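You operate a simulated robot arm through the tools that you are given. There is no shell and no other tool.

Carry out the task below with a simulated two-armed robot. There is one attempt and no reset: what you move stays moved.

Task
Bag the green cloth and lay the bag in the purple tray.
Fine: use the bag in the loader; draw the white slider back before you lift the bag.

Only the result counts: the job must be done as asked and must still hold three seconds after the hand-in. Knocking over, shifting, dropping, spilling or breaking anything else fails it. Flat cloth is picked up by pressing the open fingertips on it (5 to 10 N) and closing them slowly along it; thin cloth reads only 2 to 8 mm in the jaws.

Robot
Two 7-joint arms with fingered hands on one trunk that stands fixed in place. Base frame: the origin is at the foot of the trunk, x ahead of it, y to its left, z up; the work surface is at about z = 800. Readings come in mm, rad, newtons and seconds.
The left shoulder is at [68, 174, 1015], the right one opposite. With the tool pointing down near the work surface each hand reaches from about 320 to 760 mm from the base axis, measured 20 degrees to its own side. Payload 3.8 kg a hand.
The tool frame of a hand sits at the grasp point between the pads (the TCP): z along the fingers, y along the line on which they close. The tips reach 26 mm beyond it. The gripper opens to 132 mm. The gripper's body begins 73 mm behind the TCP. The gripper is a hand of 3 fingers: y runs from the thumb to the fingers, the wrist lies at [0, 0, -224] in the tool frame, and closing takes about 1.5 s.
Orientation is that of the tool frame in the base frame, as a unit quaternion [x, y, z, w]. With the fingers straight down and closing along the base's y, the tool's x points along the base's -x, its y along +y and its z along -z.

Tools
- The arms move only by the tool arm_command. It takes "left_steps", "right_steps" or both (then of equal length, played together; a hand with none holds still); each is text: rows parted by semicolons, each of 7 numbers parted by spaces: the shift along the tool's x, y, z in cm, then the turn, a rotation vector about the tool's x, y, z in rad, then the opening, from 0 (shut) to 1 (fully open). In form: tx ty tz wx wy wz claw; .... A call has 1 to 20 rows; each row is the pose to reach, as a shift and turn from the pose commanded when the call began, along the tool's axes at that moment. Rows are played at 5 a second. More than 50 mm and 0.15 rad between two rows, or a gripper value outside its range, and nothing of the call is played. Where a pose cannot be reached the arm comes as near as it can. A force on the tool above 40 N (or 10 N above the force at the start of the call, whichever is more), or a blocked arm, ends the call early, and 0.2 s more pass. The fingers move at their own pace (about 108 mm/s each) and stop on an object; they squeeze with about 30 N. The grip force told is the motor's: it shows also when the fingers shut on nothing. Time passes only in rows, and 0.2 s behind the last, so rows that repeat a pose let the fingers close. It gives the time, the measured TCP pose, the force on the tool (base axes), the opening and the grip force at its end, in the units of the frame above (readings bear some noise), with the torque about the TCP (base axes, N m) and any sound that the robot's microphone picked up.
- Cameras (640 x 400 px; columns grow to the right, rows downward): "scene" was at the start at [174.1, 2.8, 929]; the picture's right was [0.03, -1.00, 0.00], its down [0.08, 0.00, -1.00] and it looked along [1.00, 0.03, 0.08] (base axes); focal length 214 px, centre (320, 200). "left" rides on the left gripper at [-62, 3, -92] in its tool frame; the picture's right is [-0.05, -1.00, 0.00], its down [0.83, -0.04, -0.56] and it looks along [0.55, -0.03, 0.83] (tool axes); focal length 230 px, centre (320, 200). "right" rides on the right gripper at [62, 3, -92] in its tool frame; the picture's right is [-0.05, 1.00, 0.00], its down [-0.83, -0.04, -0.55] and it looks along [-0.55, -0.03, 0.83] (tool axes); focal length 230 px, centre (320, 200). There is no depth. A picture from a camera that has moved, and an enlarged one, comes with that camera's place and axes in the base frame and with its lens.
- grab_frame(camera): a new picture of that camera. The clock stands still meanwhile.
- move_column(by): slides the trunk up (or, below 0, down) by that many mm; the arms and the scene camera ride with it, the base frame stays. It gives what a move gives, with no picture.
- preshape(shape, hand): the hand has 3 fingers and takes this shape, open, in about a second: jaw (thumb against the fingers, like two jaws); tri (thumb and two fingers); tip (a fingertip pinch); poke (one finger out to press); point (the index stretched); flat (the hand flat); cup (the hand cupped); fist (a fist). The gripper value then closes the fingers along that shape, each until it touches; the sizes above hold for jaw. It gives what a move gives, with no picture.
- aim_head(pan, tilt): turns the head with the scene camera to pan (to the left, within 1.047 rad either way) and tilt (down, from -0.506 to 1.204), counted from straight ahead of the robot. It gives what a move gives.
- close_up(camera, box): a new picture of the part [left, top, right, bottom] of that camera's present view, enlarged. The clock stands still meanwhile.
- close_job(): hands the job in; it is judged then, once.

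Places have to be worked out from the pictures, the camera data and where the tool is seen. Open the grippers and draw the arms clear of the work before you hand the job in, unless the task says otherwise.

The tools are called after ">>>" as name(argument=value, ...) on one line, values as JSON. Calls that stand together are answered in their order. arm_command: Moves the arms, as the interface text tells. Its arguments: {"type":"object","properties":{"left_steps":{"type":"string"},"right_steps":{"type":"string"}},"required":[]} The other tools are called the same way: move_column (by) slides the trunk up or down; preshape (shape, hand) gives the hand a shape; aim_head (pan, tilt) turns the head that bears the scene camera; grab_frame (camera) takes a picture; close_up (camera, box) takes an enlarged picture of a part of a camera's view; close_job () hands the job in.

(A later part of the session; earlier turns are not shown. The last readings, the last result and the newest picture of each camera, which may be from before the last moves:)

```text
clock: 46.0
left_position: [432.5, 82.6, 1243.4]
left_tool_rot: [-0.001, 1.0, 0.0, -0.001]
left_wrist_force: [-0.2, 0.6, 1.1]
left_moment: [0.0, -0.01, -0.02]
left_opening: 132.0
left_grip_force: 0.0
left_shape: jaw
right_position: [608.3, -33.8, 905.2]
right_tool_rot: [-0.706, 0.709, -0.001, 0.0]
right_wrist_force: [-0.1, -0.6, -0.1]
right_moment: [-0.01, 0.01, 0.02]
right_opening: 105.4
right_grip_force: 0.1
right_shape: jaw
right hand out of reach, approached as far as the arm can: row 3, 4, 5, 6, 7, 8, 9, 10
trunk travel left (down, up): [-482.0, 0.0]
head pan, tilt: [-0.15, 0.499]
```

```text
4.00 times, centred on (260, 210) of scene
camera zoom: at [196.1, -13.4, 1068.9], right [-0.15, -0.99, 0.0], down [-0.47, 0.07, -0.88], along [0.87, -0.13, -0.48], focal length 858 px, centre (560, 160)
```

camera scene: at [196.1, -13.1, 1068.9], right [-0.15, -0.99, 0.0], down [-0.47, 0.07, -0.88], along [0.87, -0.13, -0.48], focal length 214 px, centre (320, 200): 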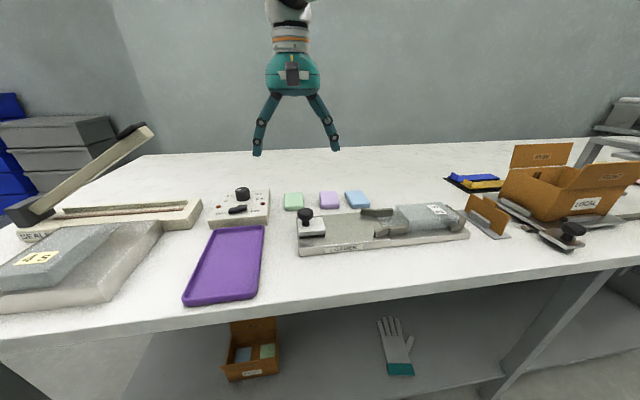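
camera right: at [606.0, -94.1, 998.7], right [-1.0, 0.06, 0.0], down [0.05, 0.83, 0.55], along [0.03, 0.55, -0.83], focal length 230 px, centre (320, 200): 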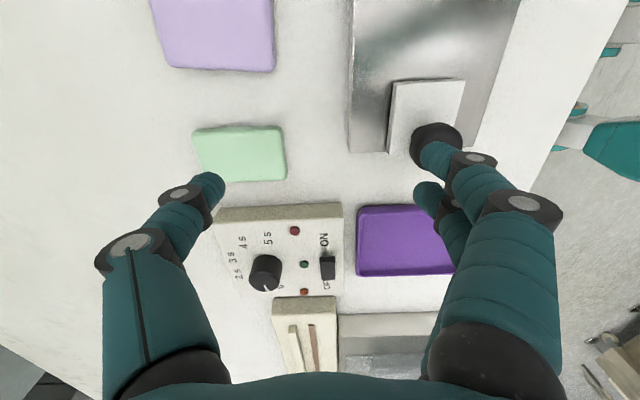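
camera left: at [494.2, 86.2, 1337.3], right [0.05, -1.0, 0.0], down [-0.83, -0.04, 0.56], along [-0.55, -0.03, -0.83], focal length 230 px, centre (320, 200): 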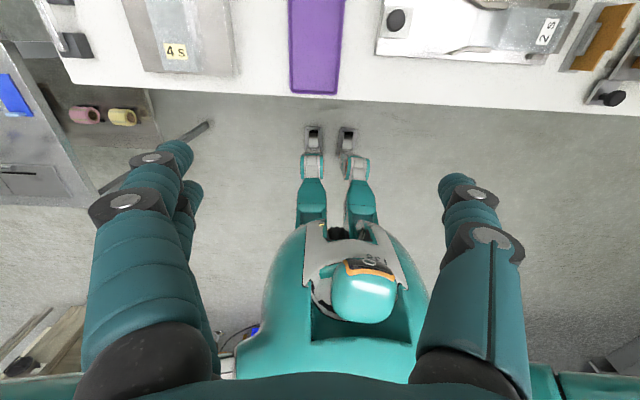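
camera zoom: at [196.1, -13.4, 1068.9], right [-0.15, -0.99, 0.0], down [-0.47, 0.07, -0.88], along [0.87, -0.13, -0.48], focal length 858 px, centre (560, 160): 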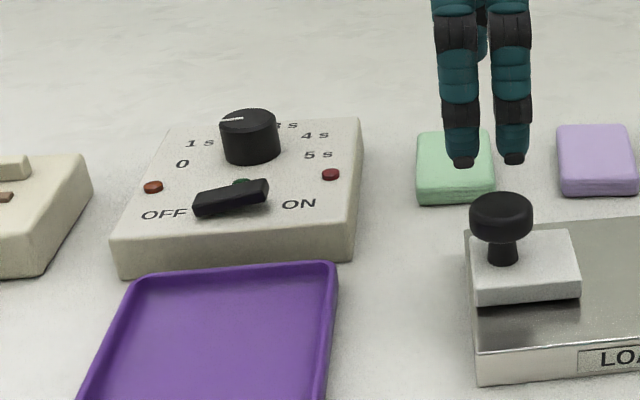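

The box is only about 22 mm high, so the clearance may be workable. First I check why the arm stops at about x=610 by looking at its posture.

>>> aim_head(pan=-0.5, tilt=-0.2)

>>> grab_frame(camera="scene")

>>> grab_frame(camera="left")

```text
clock: 47.1
left_position: [430.9, 83.5, 1243.8]
left_tool_rot: [-0.002, 1.0, 0.0, 0.0]
left_wrist_force: [-0.1, -0.1, 0.6]
left_moment: [0.01, 0.01, 0.0]
left_opening: 132.2
left_grip_force: 0.0
left_shape: jaw
right_position: [608.0, -33.7, 905.5]
right_tool_rot: [-0.706, 0.708, -0.001, -0.001]
right_wrist_force: [0.5, -0.2, 0.1]
right_moment: [0.04, 0.04, 0.0]
right_opening: 105.6
right_grip_force: 0.1
right_shape: jaw
trunk travel left (down, up): [-482.0, 0.0]
head pan, tilt: [-0.499, -0.201]
```

```text
taken
camera scene: at [179.3, -39.6, 1132.4], right [-0.48, -0.88, 0.0], down [0.17, -0.09, -0.98], along [0.86, -0.47, 0.2], focal length 214 px, centre (320, 200)
```

scene: 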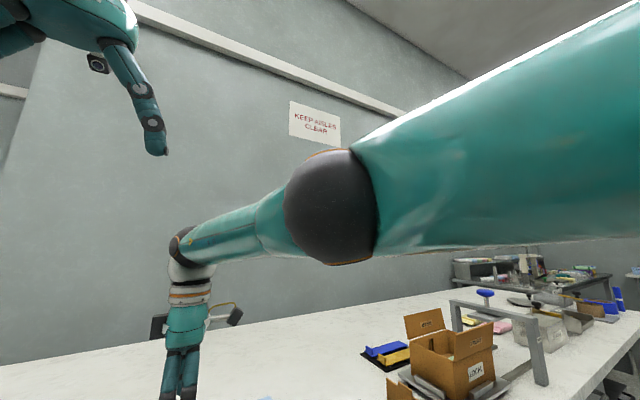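

```text
taken
camera left: at [494.0, 86.2, 1337.5], right [0.05, -1.0, 0.0], down [-0.83, -0.04, 0.56], along [-0.55, -0.03, -0.83], focal length 230 px, centre (320, 200)
```

left: 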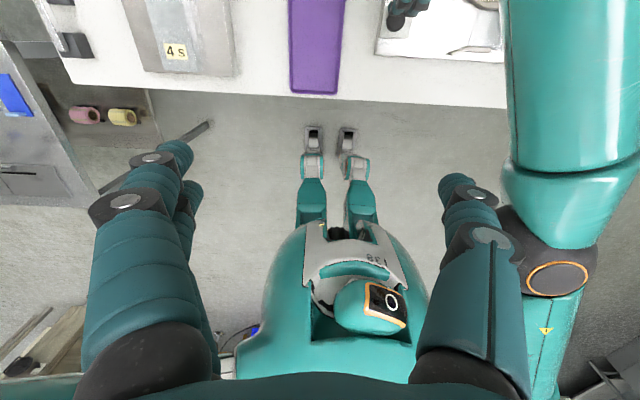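

The upper arm already points straight ahead, so the shoulder keeps this hand from crossing further left, and tilting the fingers forward is the way to reach the pad. I return to zero yaw at a safe height, then tilt forward again over the pad.

>>> arm_command(right_steps="0 0.8 -2.4 0 0 0 0.8; 0 1.6 -4.8 0 0 0 0.8; 0 2.2 -7.1 0 0 0 0.8; 0 2.2 -7.1 0 0 0.143 0.8; 0 2.2 -7.1 0 0 0.286 0.8; 0 2.2 -7.1 0 0 0.428 0.8; 0 2.2 -7.1 0 0 0.571 0.8; 0 2.2 -7.1 0 0 0.714 0.8; 0 2.2 -7.1 0 0 0.857 0.8; 0 2.2 -7.1 0 0 1.0 0.8; 0 2.2 -7.1 0 0 1.142 0.8; 0 2.2 -7.1 0 0 1.285 0.8; 0 2.2 -7.1 0 0 1.428 0.8; 0 2.2 -7.1 0 0 1.571 0.8; 0 2.2 -7.1 0 0 1.571 0.8")

>>> aim_head(pan=-0.05, tilt=0.45)

```text
clock: 50.3
left_position: [432.0, 83.0, 1244.2]
left_tool_rot: [-0.001, 1.0, 0.0, 0.0]
left_wrist_force: [0.6, 0.1, 0.0]
left_moment: [0.02, 0.03, 0.0]
left_opening: 131.9
left_grip_force: 0.1
left_shape: jaw
right_position: [584.9, -30.2, 978.0]
right_tool_rot: [0.002, 1.0, -0.001, 0.0]
right_wrist_force: [-0.7, -0.1, 0.8]
right_moment: [0.0, 0.02, -0.01]
right_opening: 105.3
right_grip_force: 0.1
right_shape: jaw
trunk travel left (down, up): [-482.0, 0.0]
head pan, tilt: [-0.499, -0.201]
```

```text
clock: 51.3
left_position: [432.5, 83.9, 1244.0]
left_tool_rot: [0.0, 1.0, 0.0, 0.001]
left_wrist_force: [0.1, -0.2, -0.8]
left_moment: [-0.01, -0.01, -0.03]
left_opening: 131.8
left_grip_force: 0.0
left_shape: jaw
right_position: [585.1, -30.4, 978.6]
right_tool_rot: [0.001, 1.0, 0.0, 0.0]
right_wrist_force: [-0.8, -0.2, 0.4]
right_moment: [0.01, 0.06, -0.01]
right_opening: 105.4
right_grip_force: 0.2
right_shape: jaw
trunk travel left (down, up): [-482.0, 0.0]
head pan, tilt: [-0.051, 0.45]
```

I tilt forward 0.33 rad to (667, -22) and narrow the opening to about 60 mm.

>>> arm_command(right_steps="-1.4 0.1 0 0 -0.055 0 0.455; -2.8 0.3 0 0 -0.11 0 0.455; -4.2 0.4 0 0 -0.165 0 0.455; -5.6 0.6 0 0 -0.22 0 0.455; -7 0.7 0 0 -0.275 0 0.455; -8.2 0.8 0 0 -0.33 0 0.455; -8.2 0.8 0 0 -0.33 0 0.455; -8.2 0.8 0 0 -0.33 0 0.455")

>>> move_column(by=-105)

>>> grab_frame(camera="scene")

>>> grab_frame(camera="right")

```text
clock: 53.1
left_position: [431.7, 83.3, 1243.9]
left_tool_rot: [-0.001, 1.0, 0.0, 0.0]
left_wrist_force: [-1.1, 0.7, -0.5]
left_moment: [-0.01, 0.01, 0.0]
left_opening: 131.7
left_grip_force: 0.2
left_shape: jaw
right_position: [665.9, -24.6, 980.3]
right_tool_rot: [0.001, 0.987, 0.0, 0.164]
right_wrist_force: [-0.6, 0.2, -0.5]
right_moment: [-0.01, 0.01, 0.03]
right_opening: 60.9
right_grip_force: 0.0
right_shape: jaw
trunk travel left (down, up): [-482.0, 0.0]
head pan, tilt: [-0.051, 0.45]
```

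```text
clock: 54.5
left_position: [431.0, 83.1, 1139.5]
left_tool_rot: [-0.001, 1.0, 0.0, 0.001]
left_wrist_force: [-0.8, -0.3, 0.0]
left_moment: [-0.02, 0.0, -0.01]
left_opening: 131.8
left_grip_force: 0.0
left_shape: jaw
right_position: [668.9, -23.2, 874.9]
right_tool_rot: [0.002, 0.986, -0.001, 0.165]
right_wrist_force: [0.1, -1.0, -0.3]
right_moment: [0.03, -0.03, -0.01]
right_opening: 60.5
right_grip_force: 0.1
right_shape: jaw
trunk travel left (down, up): [-377.0, 105.0]
head pan, tilt: [-0.051, 0.45]
```

```text
taken
camera scene: at [184.7, -4.5, 934.5], right [-0.05, -1.0, 0.0], down [-0.43, 0.02, -0.9], along [0.9, -0.05, -0.44], focal length 214 px, centre (320, 200)
```

scene: 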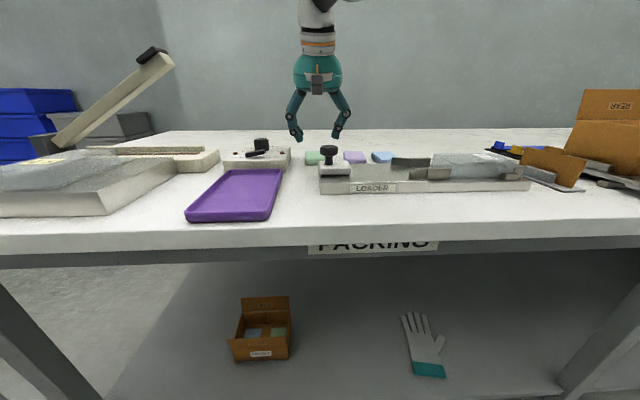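

```text
taken
camera right: at [579.8, -19.3, 942.9], right [0.05, 1.0, 0.02], down [0.6, -0.04, 0.8], along [0.8, -0.03, -0.61], focal length 230 px, centre (320, 200)
```

right: 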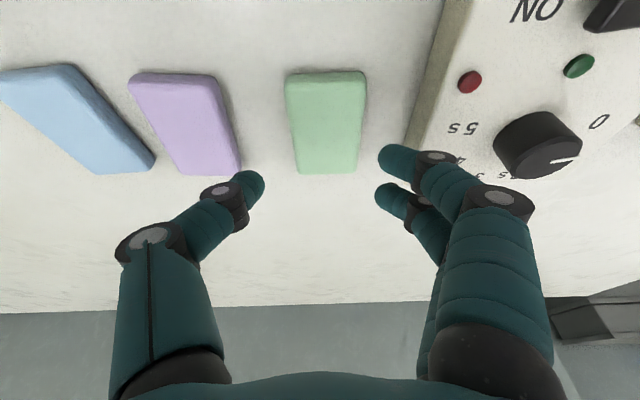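

The hand hovers over the pad at z≈875 with a 60 mm opening. I enlarge the scene view to check the finger outline against the box edge.

>>> close_up(camera="scene", box=[265, 80, 385, 180])

>>> close_up(camera="right", box=[220, 40, 470, 240])

```text
4.00 times, centred on (325, 130) of scene
camera zoom: at [184.7, -4.5, 934.5], right [-0.05, -1.0, 0.0], down [-0.43, 0.02, -0.9], along [0.9, -0.05, -0.44], focal length 858 px, centre (300, 480)
```

zoom: 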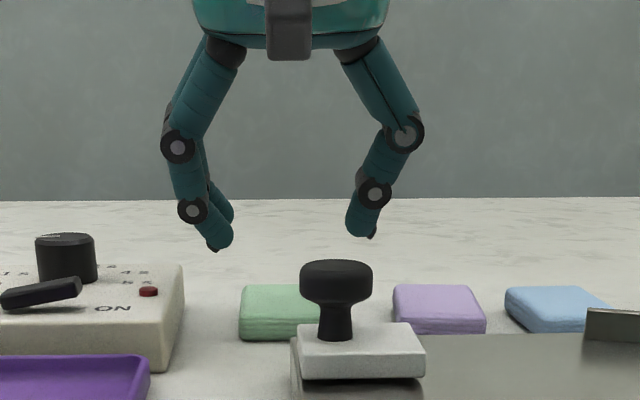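

```text
2.00 times, centred on (345, 140) of right
camera zoom: at [579.8, -19.3, 942.9], right [0.05, 1.0, 0.02], down [0.6, -0.04, 0.8], along [0.8, -0.03, -0.61], focal length 460 px, centre (270, 320)
```

zoom: 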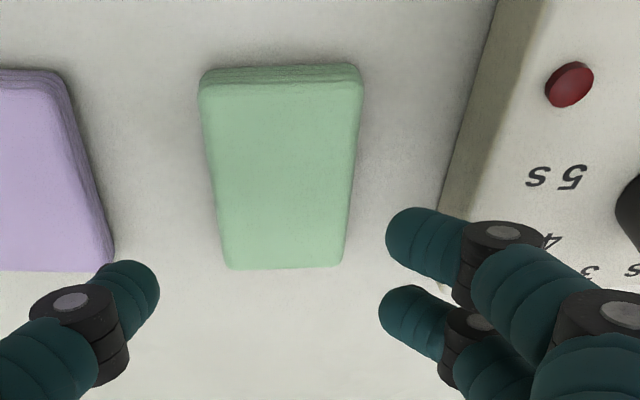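

The knuckles stand about 63 mm from the hand's centre but at z≈832 with the tips down, which is above the 822 mm box top. The lower finger part should clear the box by about 3 mm. I shift +2.5 mm in y and come down 30 mm, then check.

>>> arm_command(right_steps="0 0.25 0 0 0 0 0.455; 0.25 0.25 0.71 0 0 0 0.455; 0.49 0.25 1.42 0 0 0 0.455; 0.74 0.25 2.13 0 0 0 0.455; 0.98 0.25 2.84 0 0 0 0.455; 0.98 0.25 2.84 0 0 0 0.455")

>>> close_up(camera="scene", box=[265, 80, 385, 180])

>>> close_up(camera="right", box=[220, 40, 470, 240])

```text
clock: 55.9
left_position: [431.2, 83.0, 1139.7]
left_tool_rot: [-0.001, 1.0, 0.0, 0.0]
left_wrist_force: [0.7, -0.3, -0.3]
left_moment: [0.0, -0.03, -0.01]
left_opening: 132.1
left_grip_force: 0.1
left_shape: jaw
right_position: [666.9, -20.4, 844.0]
right_tool_rot: [0.001, 0.986, 0.0, 0.165]
right_wrist_force: [-0.5, -0.1, 0.9]
right_moment: [-0.03, -0.04, -0.02]
right_opening: 60.7
right_grip_force: 0.0
right_shape: jaw
trunk travel left (down, up): [-377.0, 105.0]
head pan, tilt: [-0.051, 0.45]
```

```text
4.00 times, centred on (325, 130) of scene
camera zoom: at [184.8, -4.5, 934.5], right [-0.05, -1.0, 0.0], down [-0.43, 0.02, -0.9], along [0.9, -0.05, -0.44], focal length 858 px, centre (300, 480)
```

zoom: 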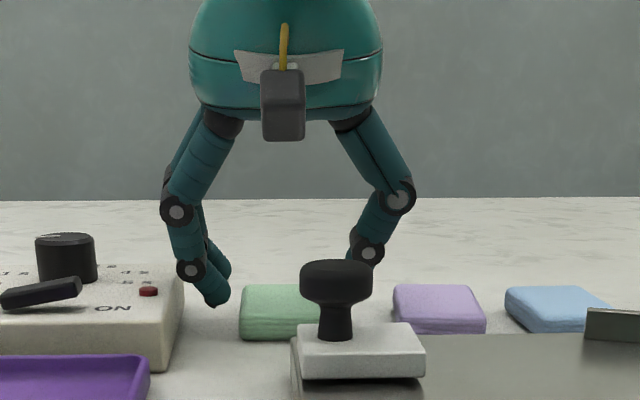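

```text
2.00 times, centred on (345, 140) of right
camera zoom: at [579.2, -16.9, 912.4], right [0.05, 1.0, 0.02], down [0.61, -0.04, 0.79], along [0.79, -0.03, -0.61], focal length 460 px, centre (270, 320)
```

zoom: 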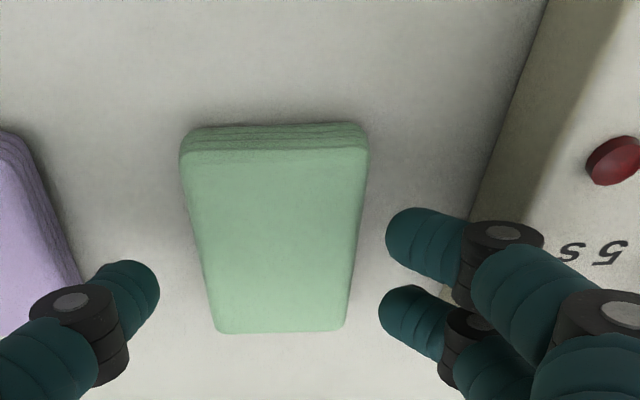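

Both sides show clear gaps of about 9 mm on the box side and 13 mm on the thumb side. I shift 2 mm away from the box and go down the last 13 mm so that the tips are about 3 mm above the table.

>>> arm_command(right_steps="0 -0.2 0 0 0 0 0.455; 0.11 -0.2 0.31 0 0 0 0.455; 0.21 -0.2 0.62 0 0 0 0.455; 0.32 -0.2 0.93 0 0 0 0.455; 0.42 -0.2 1.23 0 0 0 0.455; 0.42 -0.2 1.23 0 0 0 0.455")

>>> close_up(camera="scene", box=[265, 80, 385, 180])

>>> close_up(camera="right", box=[220, 40, 470, 240])

```text
clock: 57.3
left_position: [431.5, 82.4, 1139.2]
left_tool_rot: [-0.001, 1.0, 0.0, 0.0]
left_wrist_force: [-0.1, 0.6, 0.5]
left_moment: [0.01, -0.01, -0.01]
left_opening: 132.1
left_grip_force: 0.0
left_shape: jaw
right_position: [668.5, -22.5, 830.1]
right_tool_rot: [0.002, 0.986, -0.001, 0.165]
right_wrist_force: [0.7, 0.6, 1.8]
right_moment: [0.04, -0.04, -0.01]
right_opening: 60.7
right_grip_force: 0.1
right_shape: jaw
trunk travel left (down, up): [-377.0, 105.0]
head pan, tilt: [-0.051, 0.45]
```

```text
4.00 times, centred on (325, 130) of scene
camera zoom: at [184.8, -4.5, 934.5], right [-0.05, -1.0, 0.0], down [-0.43, 0.02, -0.9], along [0.9, -0.05, -0.44], focal length 858 px, centre (300, 480)
```

zoom: 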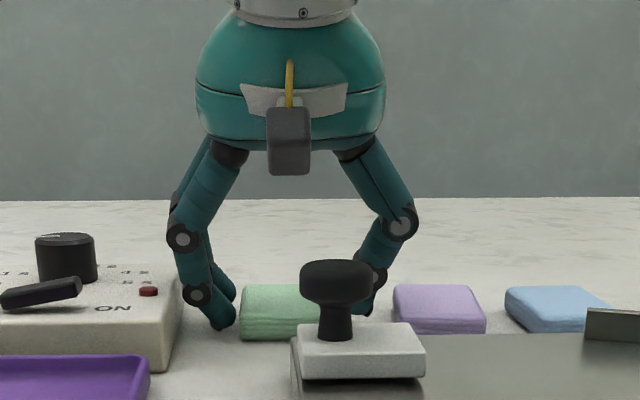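

```text
2.00 times, centred on (345, 140) of right
camera zoom: at [580.4, -19.2, 898.9], right [0.05, 1.0, 0.02], down [0.61, -0.04, 0.79], along [0.79, -0.03, -0.61], focal length 460 px, centre (270, 320)
```

zoom: 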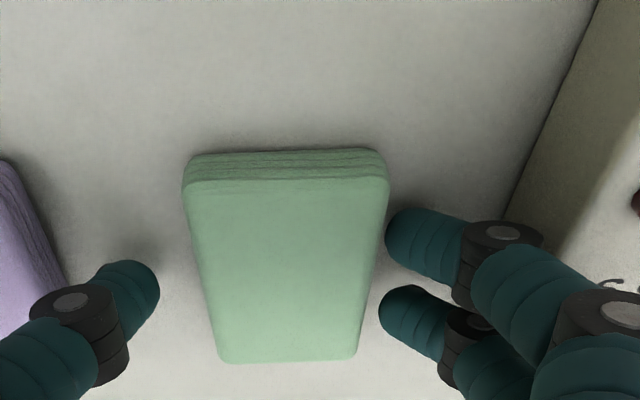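

The pad lies between the fingers with no contact force. I close slowly.

>>> arm_command(right_steps="0 0 0 0 0 0 0.42; 0 0 0 0 0 0 0.39; 0 0 0 0 0 0 0.36; 0 0 0 0 0 0 0.33; 0 0 0 0 0 0 0.3; 0 0 0 0 0 0 0.27; 0 0 0 0 0 0 0.24; 0 0 0 0 0 0 0.2; 0 0 0 0 0 0 0.2")

>>> close_up(camera="right", box=[220, 40, 470, 240])

>>> close_up(camera="scene", box=[265, 80, 385, 180])

```text
clock: 59.3
left_position: [431.9, 81.9, 1140.1]
left_tool_rot: [-0.001, 1.0, 0.0, 0.0]
left_wrist_force: [0.1, -1.1, 0.6]
left_moment: [-0.02, -0.01, 0.0]
left_opening: 131.7
left_grip_force: 0.0
left_shape: jaw
right_position: [667.3, -22.8, 831.3]
right_tool_rot: [0.002, 0.986, -0.001, 0.164]
right_wrist_force: [0.8, -0.3, 0.8]
right_moment: [0.03, -0.05, -0.01]
right_opening: 41.7
right_grip_force: 30.2
right_shape: jaw
trunk travel left (down, up): [-377.0, 105.0]
head pan, tilt: [-0.051, 0.45]
```

```text
2.00 times, centred on (345, 140) of right
camera zoom: at [580.3, -19.2, 898.9], right [0.05, 1.0, 0.02], down [0.61, -0.04, 0.79], along [0.79, -0.03, -0.61], focal length 460 px, centre (270, 320)
```

zoom: 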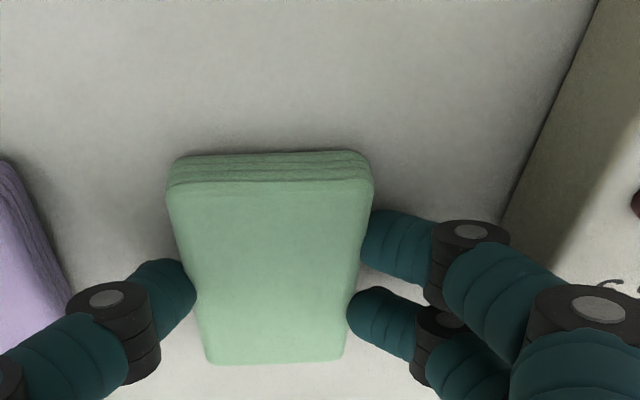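

```text
4.00 times, centred on (325, 130) of scene
camera zoom: at [184.7, -4.5, 934.5], right [-0.05, -1.0, 0.0], down [-0.43, 0.02, -0.9], along [0.9, -0.05, -0.44], focal length 858 px, centre (300, 480)
```

zoom: 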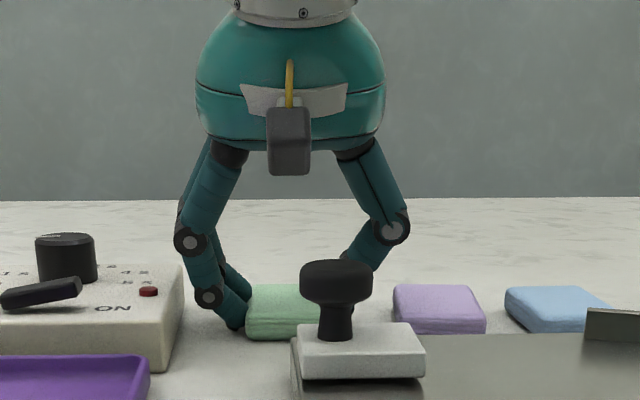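

The pad is gripped: opening 41.7 mm, 30 N. I lift it straight up by 60 mm and check that it came along.

>>> arm_command(right_steps="-0.33 0 -0.95 0 0 0 0.2; -0.65 0 -1.9 0 0 0 0.2; -0.98 0 -2.84 0 0 0 0.2; -1.3 0 -3.78 0 0 0 0.2; -1.63 0 -4.73 0 0 0 0.2; -1.95 0 -5.67 0 0 0 0.2; -1.95 0 -5.67 0 0 0 0.2")

>>> grab_frame(camera="right")

>>> close_up(camera="scene", box=[225, 60, 425, 220])

```text
clock: 60.9
left_position: [432.6, 82.2, 1138.9]
left_tool_rot: [-0.001, 1.0, -0.001, 0.0]
left_wrist_force: [0.3, 0.5, 0.6]
left_moment: [-0.03, -0.02, 0.0]
left_opening: 132.1
left_grip_force: 0.0
left_shape: jaw
right_position: [669.1, -23.1, 891.1]
right_tool_rot: [0.001, 0.986, 0.0, 0.164]
right_wrist_force: [-0.6, -0.3, -0.6]
right_moment: [0.05, 0.01, 0.02]
right_opening: 41.5
right_grip_force: 29.5
right_shape: jaw
trunk travel left (down, up): [-377.0, 105.0]
head pan, tilt: [-0.051, 0.45]
```

```text
taken
camera right: at [581.0, -19.0, 959.2], right [0.05, 1.0, 0.02], down [0.61, -0.04, 0.79], along [0.79, -0.03, -0.61], focal length 230 px, centre (320, 200)
```

right: 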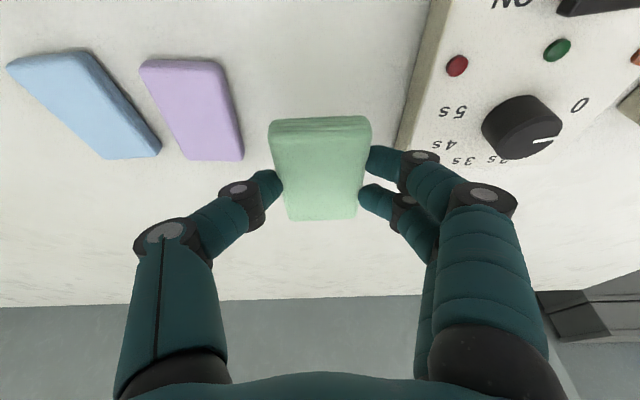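

```text
2.50 times, centred on (325, 140) of scene
camera zoom: at [184.9, -4.5, 934.5], right [-0.05, -1.0, 0.0], down [-0.43, 0.02, -0.9], along [0.9, -0.05, -0.44], focal length 536 px, centre (308, 350)
```

zoom: 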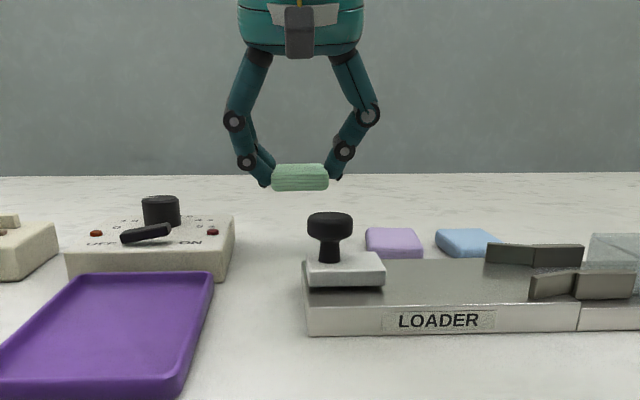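

The pad is held level and the other pads have not moved. Now I carry it over the loader while turning the hand +90° about the vertical, so that the pad's long side lies along y. The target TCP is about (537, -126) at z≈930.

>>> arm_command(right_steps="0.47 -0.74 -1.54 0 0 0 0.2; 0.94 -1.47 -3.07 0 0 0 0.2; 1.41 -2.21 -4.61 0 0 0 0.2; 2.30 -2.94 -4.92 -0.0465 0 -0.135 0.2; 3.19 -3.68 -5.22 -0.093 0 -0.27 0.2; 4.08 -4.42 -5.53 -0.1395 0 -0.405 0.2; 4.97 -5.15 -5.84 -0.186 0 -0.54 0.2; 5.86 -5.89 -6.14 -0.2325 0 -0.675 0.2; 6.75 -6.62 -6.45 -0.279 0 -0.81 0.2; 7.64 -7.36 -6.76 -0.3255 0 -0.945 0.2; 8.53 -8.10 -7.07 -0.372 0 -1.08 0.2; 9.43 -8.83 -7.37 -0.4185 0 -1.215 0.2; 10.32 -9.57 -7.68 -0.465 0 -1.35 0.2; 11.21 -10.30 -7.99 -0.5113 0 -1.4853 0.2; 11.21 -10.30 -7.99 -0.5113 0 -1.4853 0.2")

>>> grab_frame(camera="right")

>>> aim_head(pan=-0.25, tilt=0.3)

>>> grab_frame(camera="scene")

```text
clock: 64.1
left_position: [430.6, 81.8, 1139.5]
left_tool_rot: [-0.001, 1.0, 0.0, 0.0]
left_wrist_force: [-0.1, 0.5, 0.1]
left_moment: [0.03, -0.02, 0.04]
left_opening: 132.0
left_grip_force: 0.0
left_shape: jaw
right_position: [535.1, -126.5, 931.1]
right_tool_rot: [-0.697, 0.698, 0.117, 0.116]
right_wrist_force: [-0.5, -0.2, -0.6]
right_moment: [-0.02, -0.01, 0.02]
right_opening: 40.2
right_grip_force: 30.2
right_shape: jaw
trunk travel left (down, up): [-377.0, 105.0]
head pan, tilt: [-0.051, 0.45]
```

```text
taken
camera right: at [532.0, -213.6, 998.0], right [-1.0, 0.05, 0.02], down [0.05, 0.61, 0.79], along [0.03, 0.79, -0.61], focal length 230 px, centre (320, 200)
```

right: 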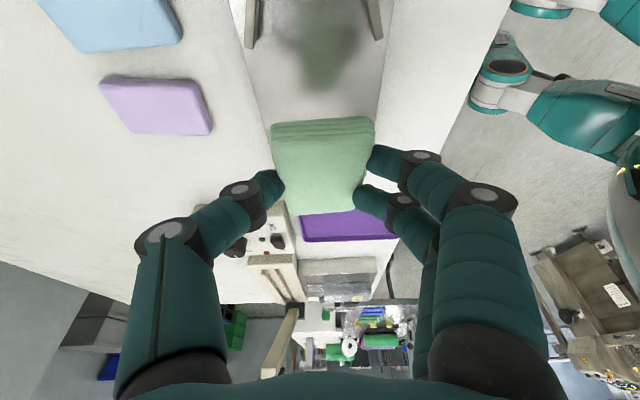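

```text
clock: 64.8
left_position: [431.3, 83.1, 1139.1]
left_tool_rot: [-0.001, 1.0, 0.0, 0.001]
left_wrist_force: [-0.2, 0.1, -0.6]
left_moment: [0.05, 0.0, 0.0]
left_opening: 131.8
left_grip_force: 0.1
left_shape: jaw
right_position: [534.2, -125.7, 928.9]
right_tool_rot: [-0.696, 0.699, 0.117, 0.117]
right_wrist_force: [0.2, 0.2, -0.1]
right_moment: [0.0, -0.03, 0.01]
right_opening: 40.1
right_grip_force: 30.3
right_shape: jaw
trunk travel left (down, up): [-377.0, 105.0]
head pan, tilt: [-0.25, 0.3]
```

```text
taken
camera scene: at [183.5, -22.8, 948.4], right [-0.25, -0.97, 0.0], down [-0.29, 0.07, -0.96], along [0.93, -0.23, -0.3], focal length 214 px, centre (320, 200)
```

scene: 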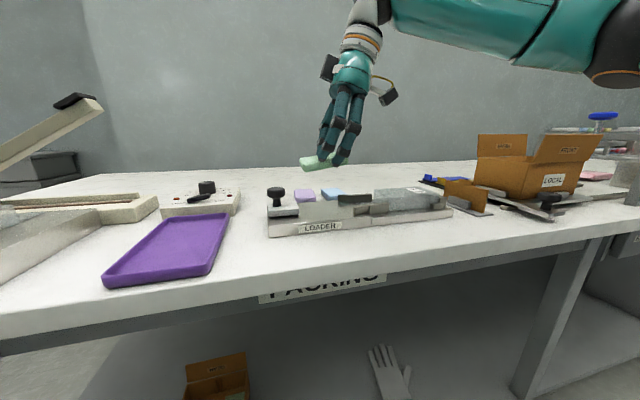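

The pad is above the loader, turned. I zoom in to check that it is level and well placed.

>>> close_up(camera="scene", box=[260, 90, 460, 240])

>>> close_up(camera="right", box=[210, 0, 440, 240])

```text
2.67 times, centred on (360, 165) of scene
camera zoom: at [183.5, -22.8, 948.4], right [-0.25, -0.97, 0.0], down [-0.29, 0.07, -0.96], along [0.93, -0.23, -0.3], focal length 572 px, centre (213, 293)
```

zoom: 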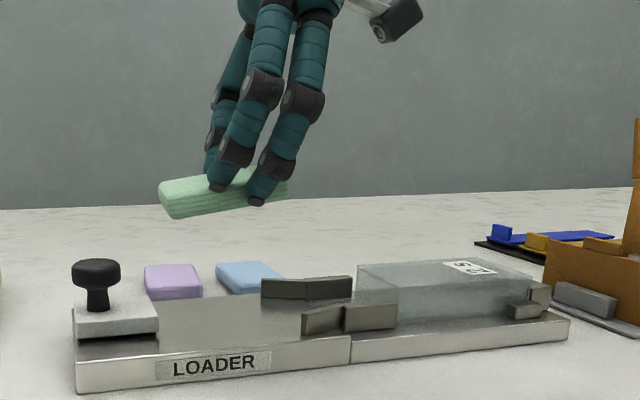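

```text
1.67 times, centred on (325, 120) of right
camera zoom: at [531.9, -213.5, 998.1], right [-1.0, 0.05, 0.02], down [0.05, 0.61, 0.79], along [0.03, 0.79, -0.61], focal length 384 px, centre (312, 333)
```

zoom: 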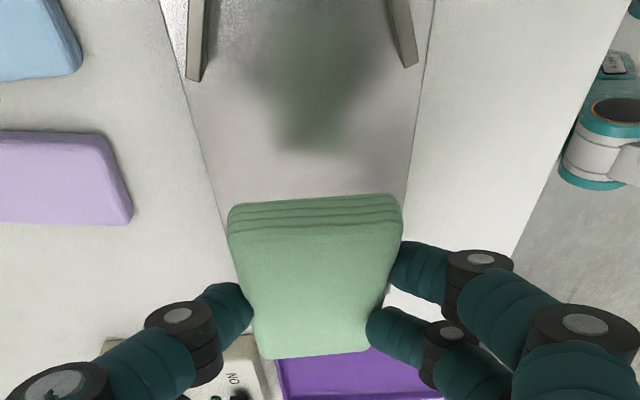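

The pad is level, aligned with the loader and centred at x≈535, with its leading edge at y≈-155. I lower it straight down onto the plate, slowing at the end.

>>> arm_command(right_steps="0.49 -0.2 1.42 0 0 0 0.2; 0.98 -0.2 2.84 0 0 0 0.2; 1.46 -0.2 4.26 0 0 0 0.2; 1.95 -0.2 5.67 0 0 0 0.2; 2.28 -0.2 6.62 0 0 0 0.2; 2.47 -0.2 7.19 0 0 0 0.2; 2.6 -0.2 7.56 0 0 0 0.2; 2.7 -0.2 7.85 0 0 0 0.2; 2.7 -0.2 7.85 0 0 0 0.2")

>>> close_up(camera="scene", box=[260, 90, 460, 240])

>>> close_up(camera="right", box=[210, 0, 440, 240])

```text
clock: 66.8
left_position: [428.6, 82.2, 1141.1]
left_tool_rot: [0.0, 1.0, 0.0, 0.002]
left_wrist_force: [-0.3, 0.0, 1.3]
left_moment: [-0.01, 0.0, -0.01]
left_opening: 132.0
left_grip_force: 0.0
left_shape: jaw
right_position: [535.9, -124.9, 851.5]
right_tool_rot: [-0.696, 0.698, 0.115, 0.12]
right_wrist_force: [-0.5, -15.7, 35.2]
right_moment: [0.31, 0.9, 0.21]
right_opening: 42.7
right_grip_force: 30.3
right_shape: jaw
trunk travel left (down, up): [-377.0, 105.0]
head pan, tilt: [-0.25, 0.3]
```

```text
2.67 times, centred on (360, 165) of scene
camera zoom: at [181.7, -23.7, 949.1], right [-0.25, -0.97, 0.0], down [-0.28, 0.07, -0.96], along [0.93, -0.24, -0.29], focal length 572 px, centre (213, 293)
```

zoom: 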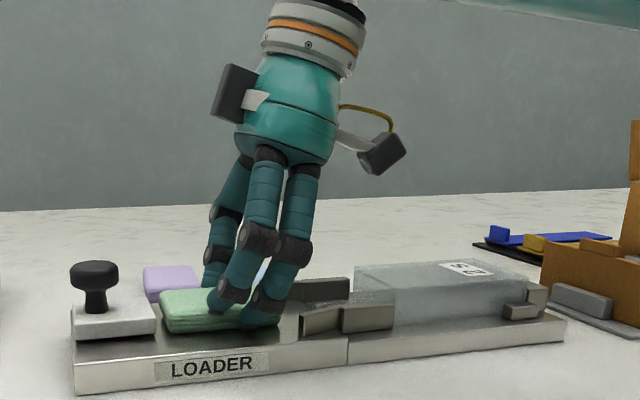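

```text
1.67 times, centred on (325, 120) of right
camera zoom: at [533.3, -214.1, 919.2], right [-1.0, 0.05, 0.01], down [0.04, 0.6, 0.8], along [0.04, 0.8, -0.6], focal length 384 px, centre (312, 333)
```

zoom: 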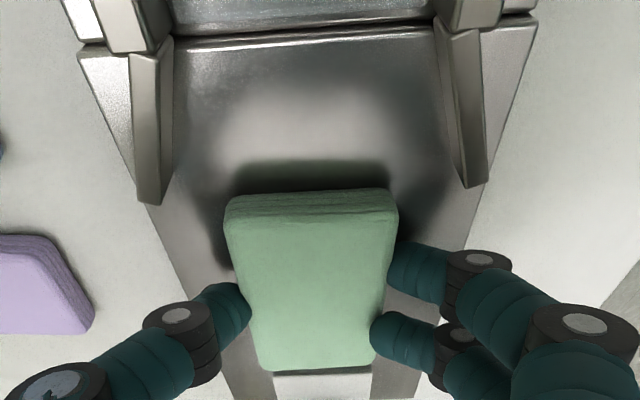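

The pad has touched down a bit earlier than I reckoned (35 N up, 16 N towards -y) at z≈851. I back up a few millimetres to relieve the force before opening.

>>> arm_command(right_steps="-0.07 0 -0.19 0 0 0 0.2; -0.13 0 -0.38 0 0 0 0.2; -0.13 0 -0.38 0 0 0 0.2")

>>> close_up(camera="scene", box=[270, 160, 400, 240])

```text
clock: 67.6
left_position: [432.3, 81.7, 1139.0]
left_tool_rot: [-0.002, 1.0, 0.0, 0.001]
left_wrist_force: [0.0, -0.7, -0.2]
left_moment: [0.0, -0.01, -0.01]
left_opening: 131.6
left_grip_force: 0.0
left_shape: jaw
right_position: [536.3, -126.1, 852.5]
right_tool_rot: [-0.696, 0.699, 0.117, 0.116]
right_wrist_force: [6.0, -10.7, 21.3]
right_moment: [0.26, 0.34, 0.1]
right_opening: 42.4
right_grip_force: 29.2
right_shape: jaw
trunk travel left (down, up): [-377.0, 105.0]
head pan, tilt: [-0.25, 0.3]
```

```text
4.92 times, centred on (335, 200) of scene
camera zoom: at [182.8, -23.5, 948.5], right [-0.25, -0.97, 0.0], down [-0.29, 0.07, -0.96], along [0.93, -0.24, -0.3], focal length 1056 px, centre (246, 200)
```

zoom: 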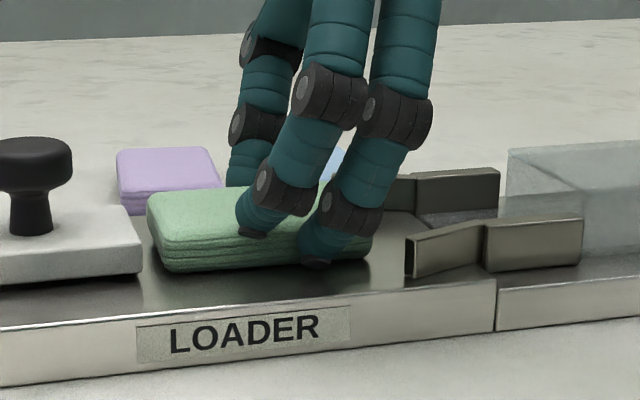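

The pad now lies flat on the plate with 21 N still pressing. I raise the commanded pose another 5 mm to take the load off, then open the fingers just enough to let go.

>>> arm_command(right_steps="-0.08 0 -0.24 0 0 0 0.2; -0.16 0 -0.47 0 0 0 0.2; -0.16 0 -0.47 0 0 0 0.2")

```text
clock: 68.4
left_position: [431.7, 82.9, 1139.0]
left_tool_rot: [-0.001, 1.0, 0.0, 0.0]
left_wrist_force: [0.6, 0.1, -0.8]
left_moment: [-0.03, -0.01, 0.03]
left_opening: 132.0
left_grip_force: 0.1
left_shape: jaw
right_position: [533.8, -123.6, 854.8]
right_tool_rot: [-0.697, 0.698, 0.118, 0.115]
right_wrist_force: [0.8, -0.1, 3.1]
right_moment: [0.17, 0.07, -0.02]
right_opening: 41.1
right_grip_force: 29.6
right_shape: jaw
trunk travel left (down, up): [-377.0, 105.0]
head pan, tilt: [-0.25, 0.3]
```

The load is now only 3 N. I open the fingers to release the pad.

>>> arm_command(right_steps="0 0 0 0 0 0 0.33; 0 0 0 0 0 0 0.38; 0 0 0 0 0 0 0.44; 0 0 0 0 0 0 0.48; 0 0 0 0 0 0 0.48")

>>> close_up(camera="scene", box=[270, 160, 400, 240])

>>> close_up(camera="right", box=[210, 0, 440, 240])

```text
clock: 69.6
left_position: [431.2, 83.0, 1138.2]
left_tool_rot: [-0.001, 1.0, 0.001, 0.0]
left_wrist_force: [0.0, 0.0, 0.3]
left_moment: [-0.04, 0.01, 0.03]
left_opening: 132.1
left_grip_force: 0.0
left_shape: jaw
right_position: [535.8, -125.6, 855.0]
right_tool_rot: [-0.696, 0.699, 0.116, 0.116]
right_wrist_force: [0.2, 0.5, -0.3]
right_moment: [-0.02, 0.03, -0.03]
right_opening: 62.7
right_grip_force: 0.0
right_shape: jaw
trunk travel left (down, up): [-377.0, 105.0]
head pan, tilt: [-0.25, 0.3]
```

```text
4.92 times, centred on (335, 200) of scene
camera zoom: at [183.5, -22.9, 948.4], right [-0.25, -0.97, 0.0], down [-0.29, 0.07, -0.96], along [0.93, -0.24, -0.3], focal length 1056 px, centre (246, 200)
```

zoom: 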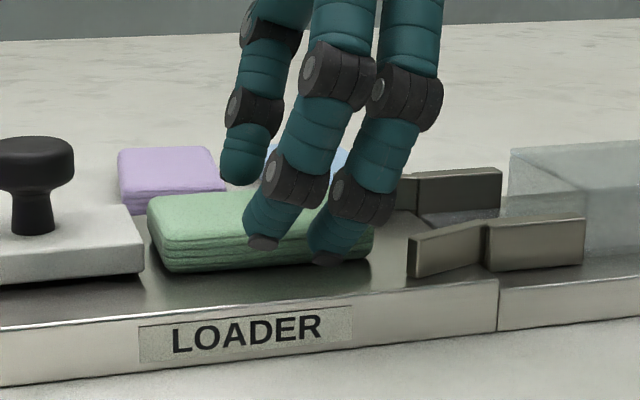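

```text
1.67 times, centred on (325, 120) of right
camera zoom: at [533.2, -213.6, 924.5], right [-1.0, 0.05, 0.02], down [0.05, 0.61, 0.79], along [0.03, 0.79, -0.61], focal length 384 px, centre (312, 333)
```

zoom: 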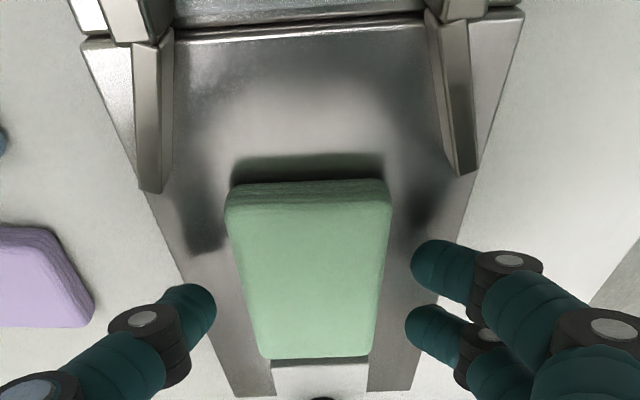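

The pad is released and lies flat between the slider and the funnel. I lift the hand straight up by 90 mm.

>>> arm_command(right_steps="-0.49 0 -1.42 0 0 0 0.48; -0.98 0 -2.84 0 0 0 0.48; -1.46 0 -4.26 0 0 0 0.48; -1.95 0 -5.67 0 0 0 0.48; -2.44 0 -7.09 0 0 0 0.48; -2.93 0 -8.51 0 0 0 0.48; -2.93 0 -8.51 0 0 0 0.48")

>>> grab_frame(camera="right")

>>> close_up(camera="scene", box=[260, 140, 460, 240])

```text
clock: 71.2
left_position: [431.6, 82.6, 1138.9]
left_tool_rot: [0.0, 1.0, 0.0, 0.0]
left_wrist_force: [-1.3, -0.5, -0.7]
left_moment: [0.02, 0.0, 0.01]
left_opening: 131.7
left_grip_force: 0.1
left_shape: jaw
right_position: [537.4, -125.7, 947.0]
right_tool_rot: [-0.697, 0.698, 0.117, 0.116]
right_wrist_force: [0.1, 0.1, 0.9]
right_moment: [-0.01, 0.0, -0.05]
right_opening: 62.6
right_grip_force: 0.0
right_shape: jaw
trunk travel left (down, up): [-377.0, 105.0]
head pan, tilt: [-0.25, 0.3]
```

```text
taken
camera right: at [533.9, -213.2, 1014.2], right [-1.0, 0.05, 0.02], down [0.05, 0.61, 0.79], along [0.03, 0.79, -0.61], focal length 230 px, centre (320, 200)
```

right: 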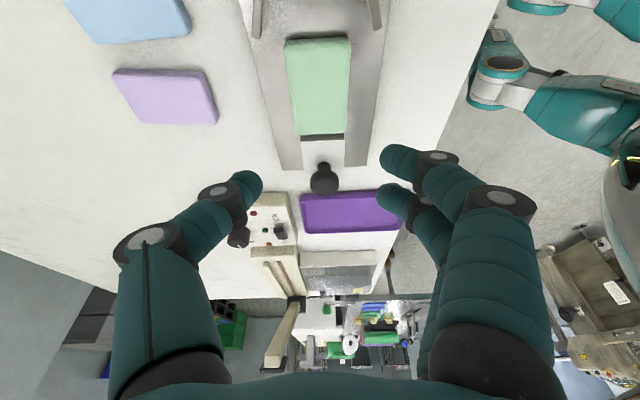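

```text
3.20 times, centred on (360, 190) of scene
camera zoom: at [183.6, -22.9, 948.4], right [-0.25, -0.97, 0.0], down [-0.29, 0.07, -0.96], along [0.93, -0.24, -0.3], focal length 686 px, centre (192, 232)
```

zoom: 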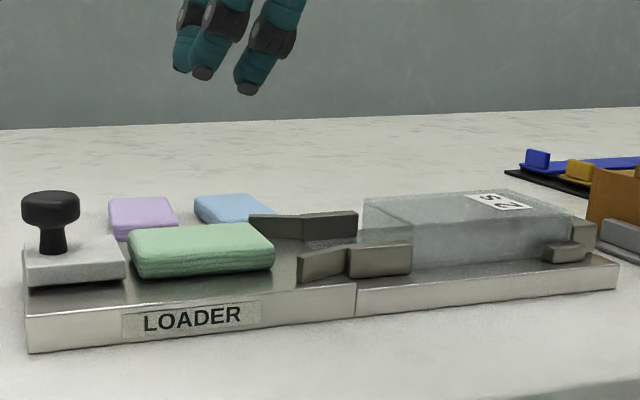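

The pad sits well. The left plate is about 5 mm higher than the right one (z≈817), and the knob cap spans z≈845–861 at about (540, -37). I straighten the hand's tilt and move over the knob, keeping the jaws closing along x so that the fingers pass above the guides.

>>> arm_command(right_steps="-1.97 -0.08 1.12 0 0.083 0 0.6; -3.93 -0.15 2.25 0 0.166 0 0.6; -5.9 -0.23 3.4 0 0.249 0 0.6; -7.86 -0.3 4.5 0 0.3315 0 0.6; -7.86 -0.3 4.5 0 0.3315 0 0.6; -7.86 -0.3 4.5 0 0.3315 0 0.6")

>>> grab_frame(camera="right")

>>> aim_head(pan=-0.15, tilt=0.3)

>>> close_up(camera="scene", box=[240, 90, 440, 240])

```text
clock: 72.6
left_position: [431.9, 82.6, 1139.2]
left_tool_rot: [-0.001, 1.0, 0.001, 0.0]
left_wrist_force: [0.0, -0.2, -0.2]
left_moment: [0.0, 0.01, -0.02]
left_opening: 131.9
left_grip_force: 0.0
left_shape: jaw
right_position: [541.9, -36.3, 928.9]
right_tool_rot: [-0.706, 0.709, 0.0, -0.001]
right_wrist_force: [-0.2, 0.7, 0.1]
right_moment: [-0.02, 0.01, 0.0]
right_opening: 78.8
right_grip_force: 0.1
right_shape: jaw
trunk travel left (down, up): [-377.0, 105.0]
head pan, tilt: [-0.25, 0.3]
```

```text
taken
camera right: at [538.4, -98.0, 1022.1], right [-1.0, 0.06, 0.0], down [0.05, 0.83, 0.55], along [0.03, 0.55, -0.83], focal length 230 px, centre (320, 200)
```

right: 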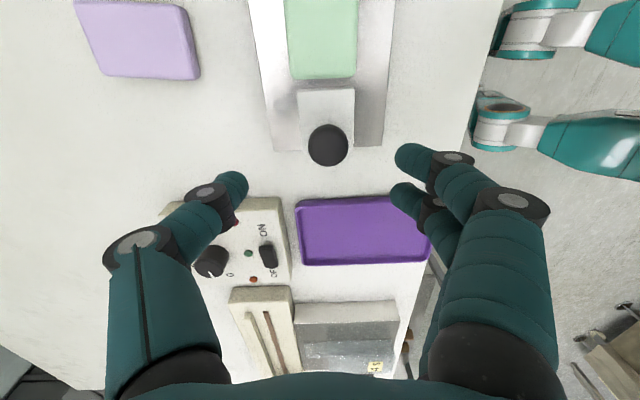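

```text
clock: 73.3
left_position: [431.6, 82.1, 1139.9]
left_tool_rot: [-0.001, 1.0, 0.001, 0.001]
left_wrist_force: [-0.1, 0.0, -0.1]
left_moment: [0.0, 0.0, -0.02]
left_opening: 131.5
left_grip_force: 0.0
left_shape: jaw
right_position: [541.5, -36.5, 929.8]
right_tool_rot: [-0.706, 0.708, 0.001, -0.001]
right_wrist_force: [-0.2, 0.3, -0.2]
right_moment: [0.0, 0.03, 0.03]
right_opening: 78.5
right_grip_force: 0.1
right_shape: jaw
trunk travel left (down, up): [-377.0, 105.0]
head pan, tilt: [-0.15, 0.3]
```

```text
2.67 times, centred on (340, 165) of scene
camera zoom: at [185.4, -13.9, 948.4], right [-0.15, -0.99, 0.0], down [-0.29, 0.04, -0.96], along [0.94, -0.14, -0.3], focal length 572 px, centre (267, 293)
```

zoom: 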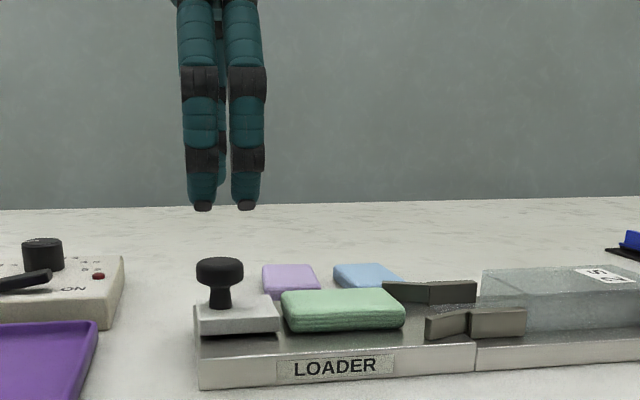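

The knob is centred at about (538, -37), just under the hand. I move 3 mm nearer and descend so that the tips straddle the cap, leaving them at z≈844, above the bag and the guides.

>>> arm_command(right_steps="0.05 0.35 1.5 0 0 0 0.6; 0.05 0.35 3 0 0 0 0.6; 0.05 0.35 4.5 0 0 0 0.6; 0.05 0.35 5.5 0 0 0 0.6; 0.05 0.35 6 0 0 0 0.6; 0.05 0.35 6 0 0 0 0.6")

>>> close_up(camera="scene", box=[240, 110, 400, 230])

>>> grab_frame(camera="right")

```text
clock: 74.7
left_position: [430.8, 81.6, 1139.9]
left_tool_rot: [-0.001, 1.0, 0.0, 0.0]
left_wrist_force: [-0.3, 0.0, -1.1]
left_moment: [0.0, 0.02, 0.01]
left_opening: 131.9
left_grip_force: 0.0
left_shape: jaw
right_position: [535.1, -36.7, 868.5]
right_tool_rot: [-0.706, 0.708, -0.001, -0.001]
right_wrist_force: [0.6, 0.0, 0.7]
right_moment: [0.03, 0.0, -0.01]
right_opening: 78.6
right_grip_force: 0.1
right_shape: jaw
trunk travel left (down, up): [-377.0, 105.0]
head pan, tilt: [-0.15, 0.3]
```

```text
3.33 times, centred on (320, 170) of scene
camera zoom: at [185.3, -13.8, 948.4], right [-0.15, -0.99, 0.0], down [-0.29, 0.04, -0.96], along [0.94, -0.14, -0.3], focal length 715 px, centre (320, 300)
```

zoom: 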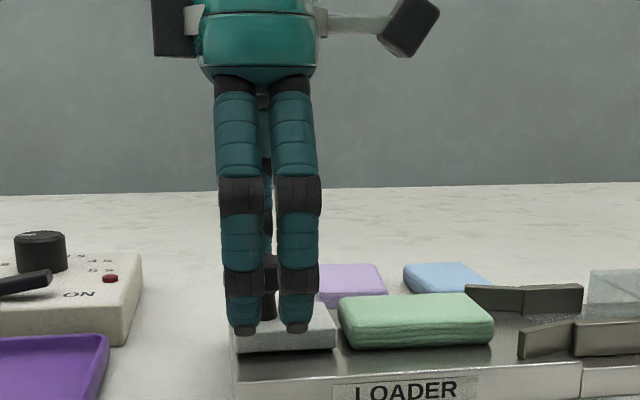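

```text
taken
camera right: at [533.3, -98.2, 961.7], right [-1.0, 0.06, 0.0], down [0.05, 0.83, 0.55], along [0.03, 0.55, -0.83], focal length 230 px, centre (320, 200)
```

right: 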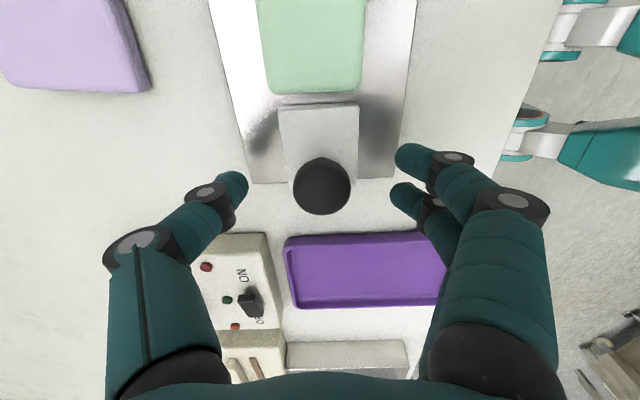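

The knob cap sits centred between thumb and fingers. I close on it.

>>> arm_command(right_steps="0 0 0 0 0 0 0.5; 0 0 0 0 0 0 0.4; 0 0 0 0 0 0 0.3; 0 0 0 0 0 0 0.2; 0 0 0 0 0 0 0.15; 0 0 0 0 0 0 0.12; 0 0 0 0 0 0 0.12")

>>> grab_frame(camera="right")

>>> close_up(camera="scene", box=[240, 110, 400, 230])

```text
clock: 76.3
left_position: [431.4, 83.5, 1139.0]
left_tool_rot: [-0.001, 1.0, 0.0, 0.0]
left_wrist_force: [-0.2, 0.1, 0.5]
left_moment: [-0.02, -0.01, -0.04]
left_opening: 132.1
left_grip_force: 0.0
left_shape: jaw
right_position: [535.7, -38.0, 869.3]
right_tool_rot: [-0.706, 0.708, 0.0, -0.001]
right_wrist_force: [0.3, -0.3, -0.3]
right_moment: [-0.01, -0.01, 0.0]
right_opening: 18.8
right_grip_force: 29.7
right_shape: jaw
trunk travel left (down, up): [-377.0, 105.0]
head pan, tilt: [-0.15, 0.3]
```

```text
taken
camera right: at [533.5, -98.4, 961.7], right [-1.0, 0.06, 0.0], down [0.05, 0.83, 0.55], along [0.03, 0.55, -0.83], focal length 230 px, centre (320, 200)
```

right: 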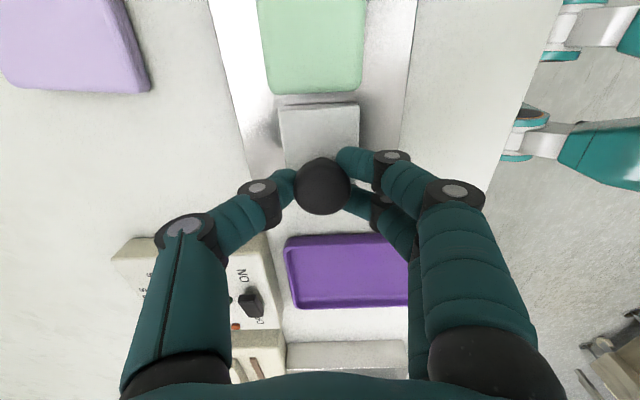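

```text
3.33 times, centred on (320, 170) of scene
camera zoom: at [185.5, -13.8, 948.4], right [-0.15, -0.99, 0.0], down [-0.29, 0.04, -0.96], along [0.94, -0.14, -0.3], focal length 715 px, centre (320, 300)
```

zoom: 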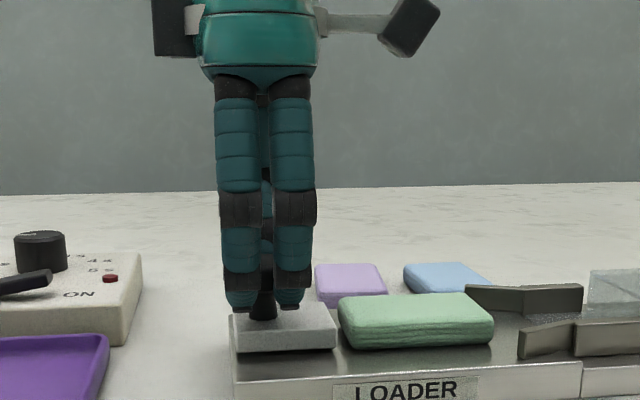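

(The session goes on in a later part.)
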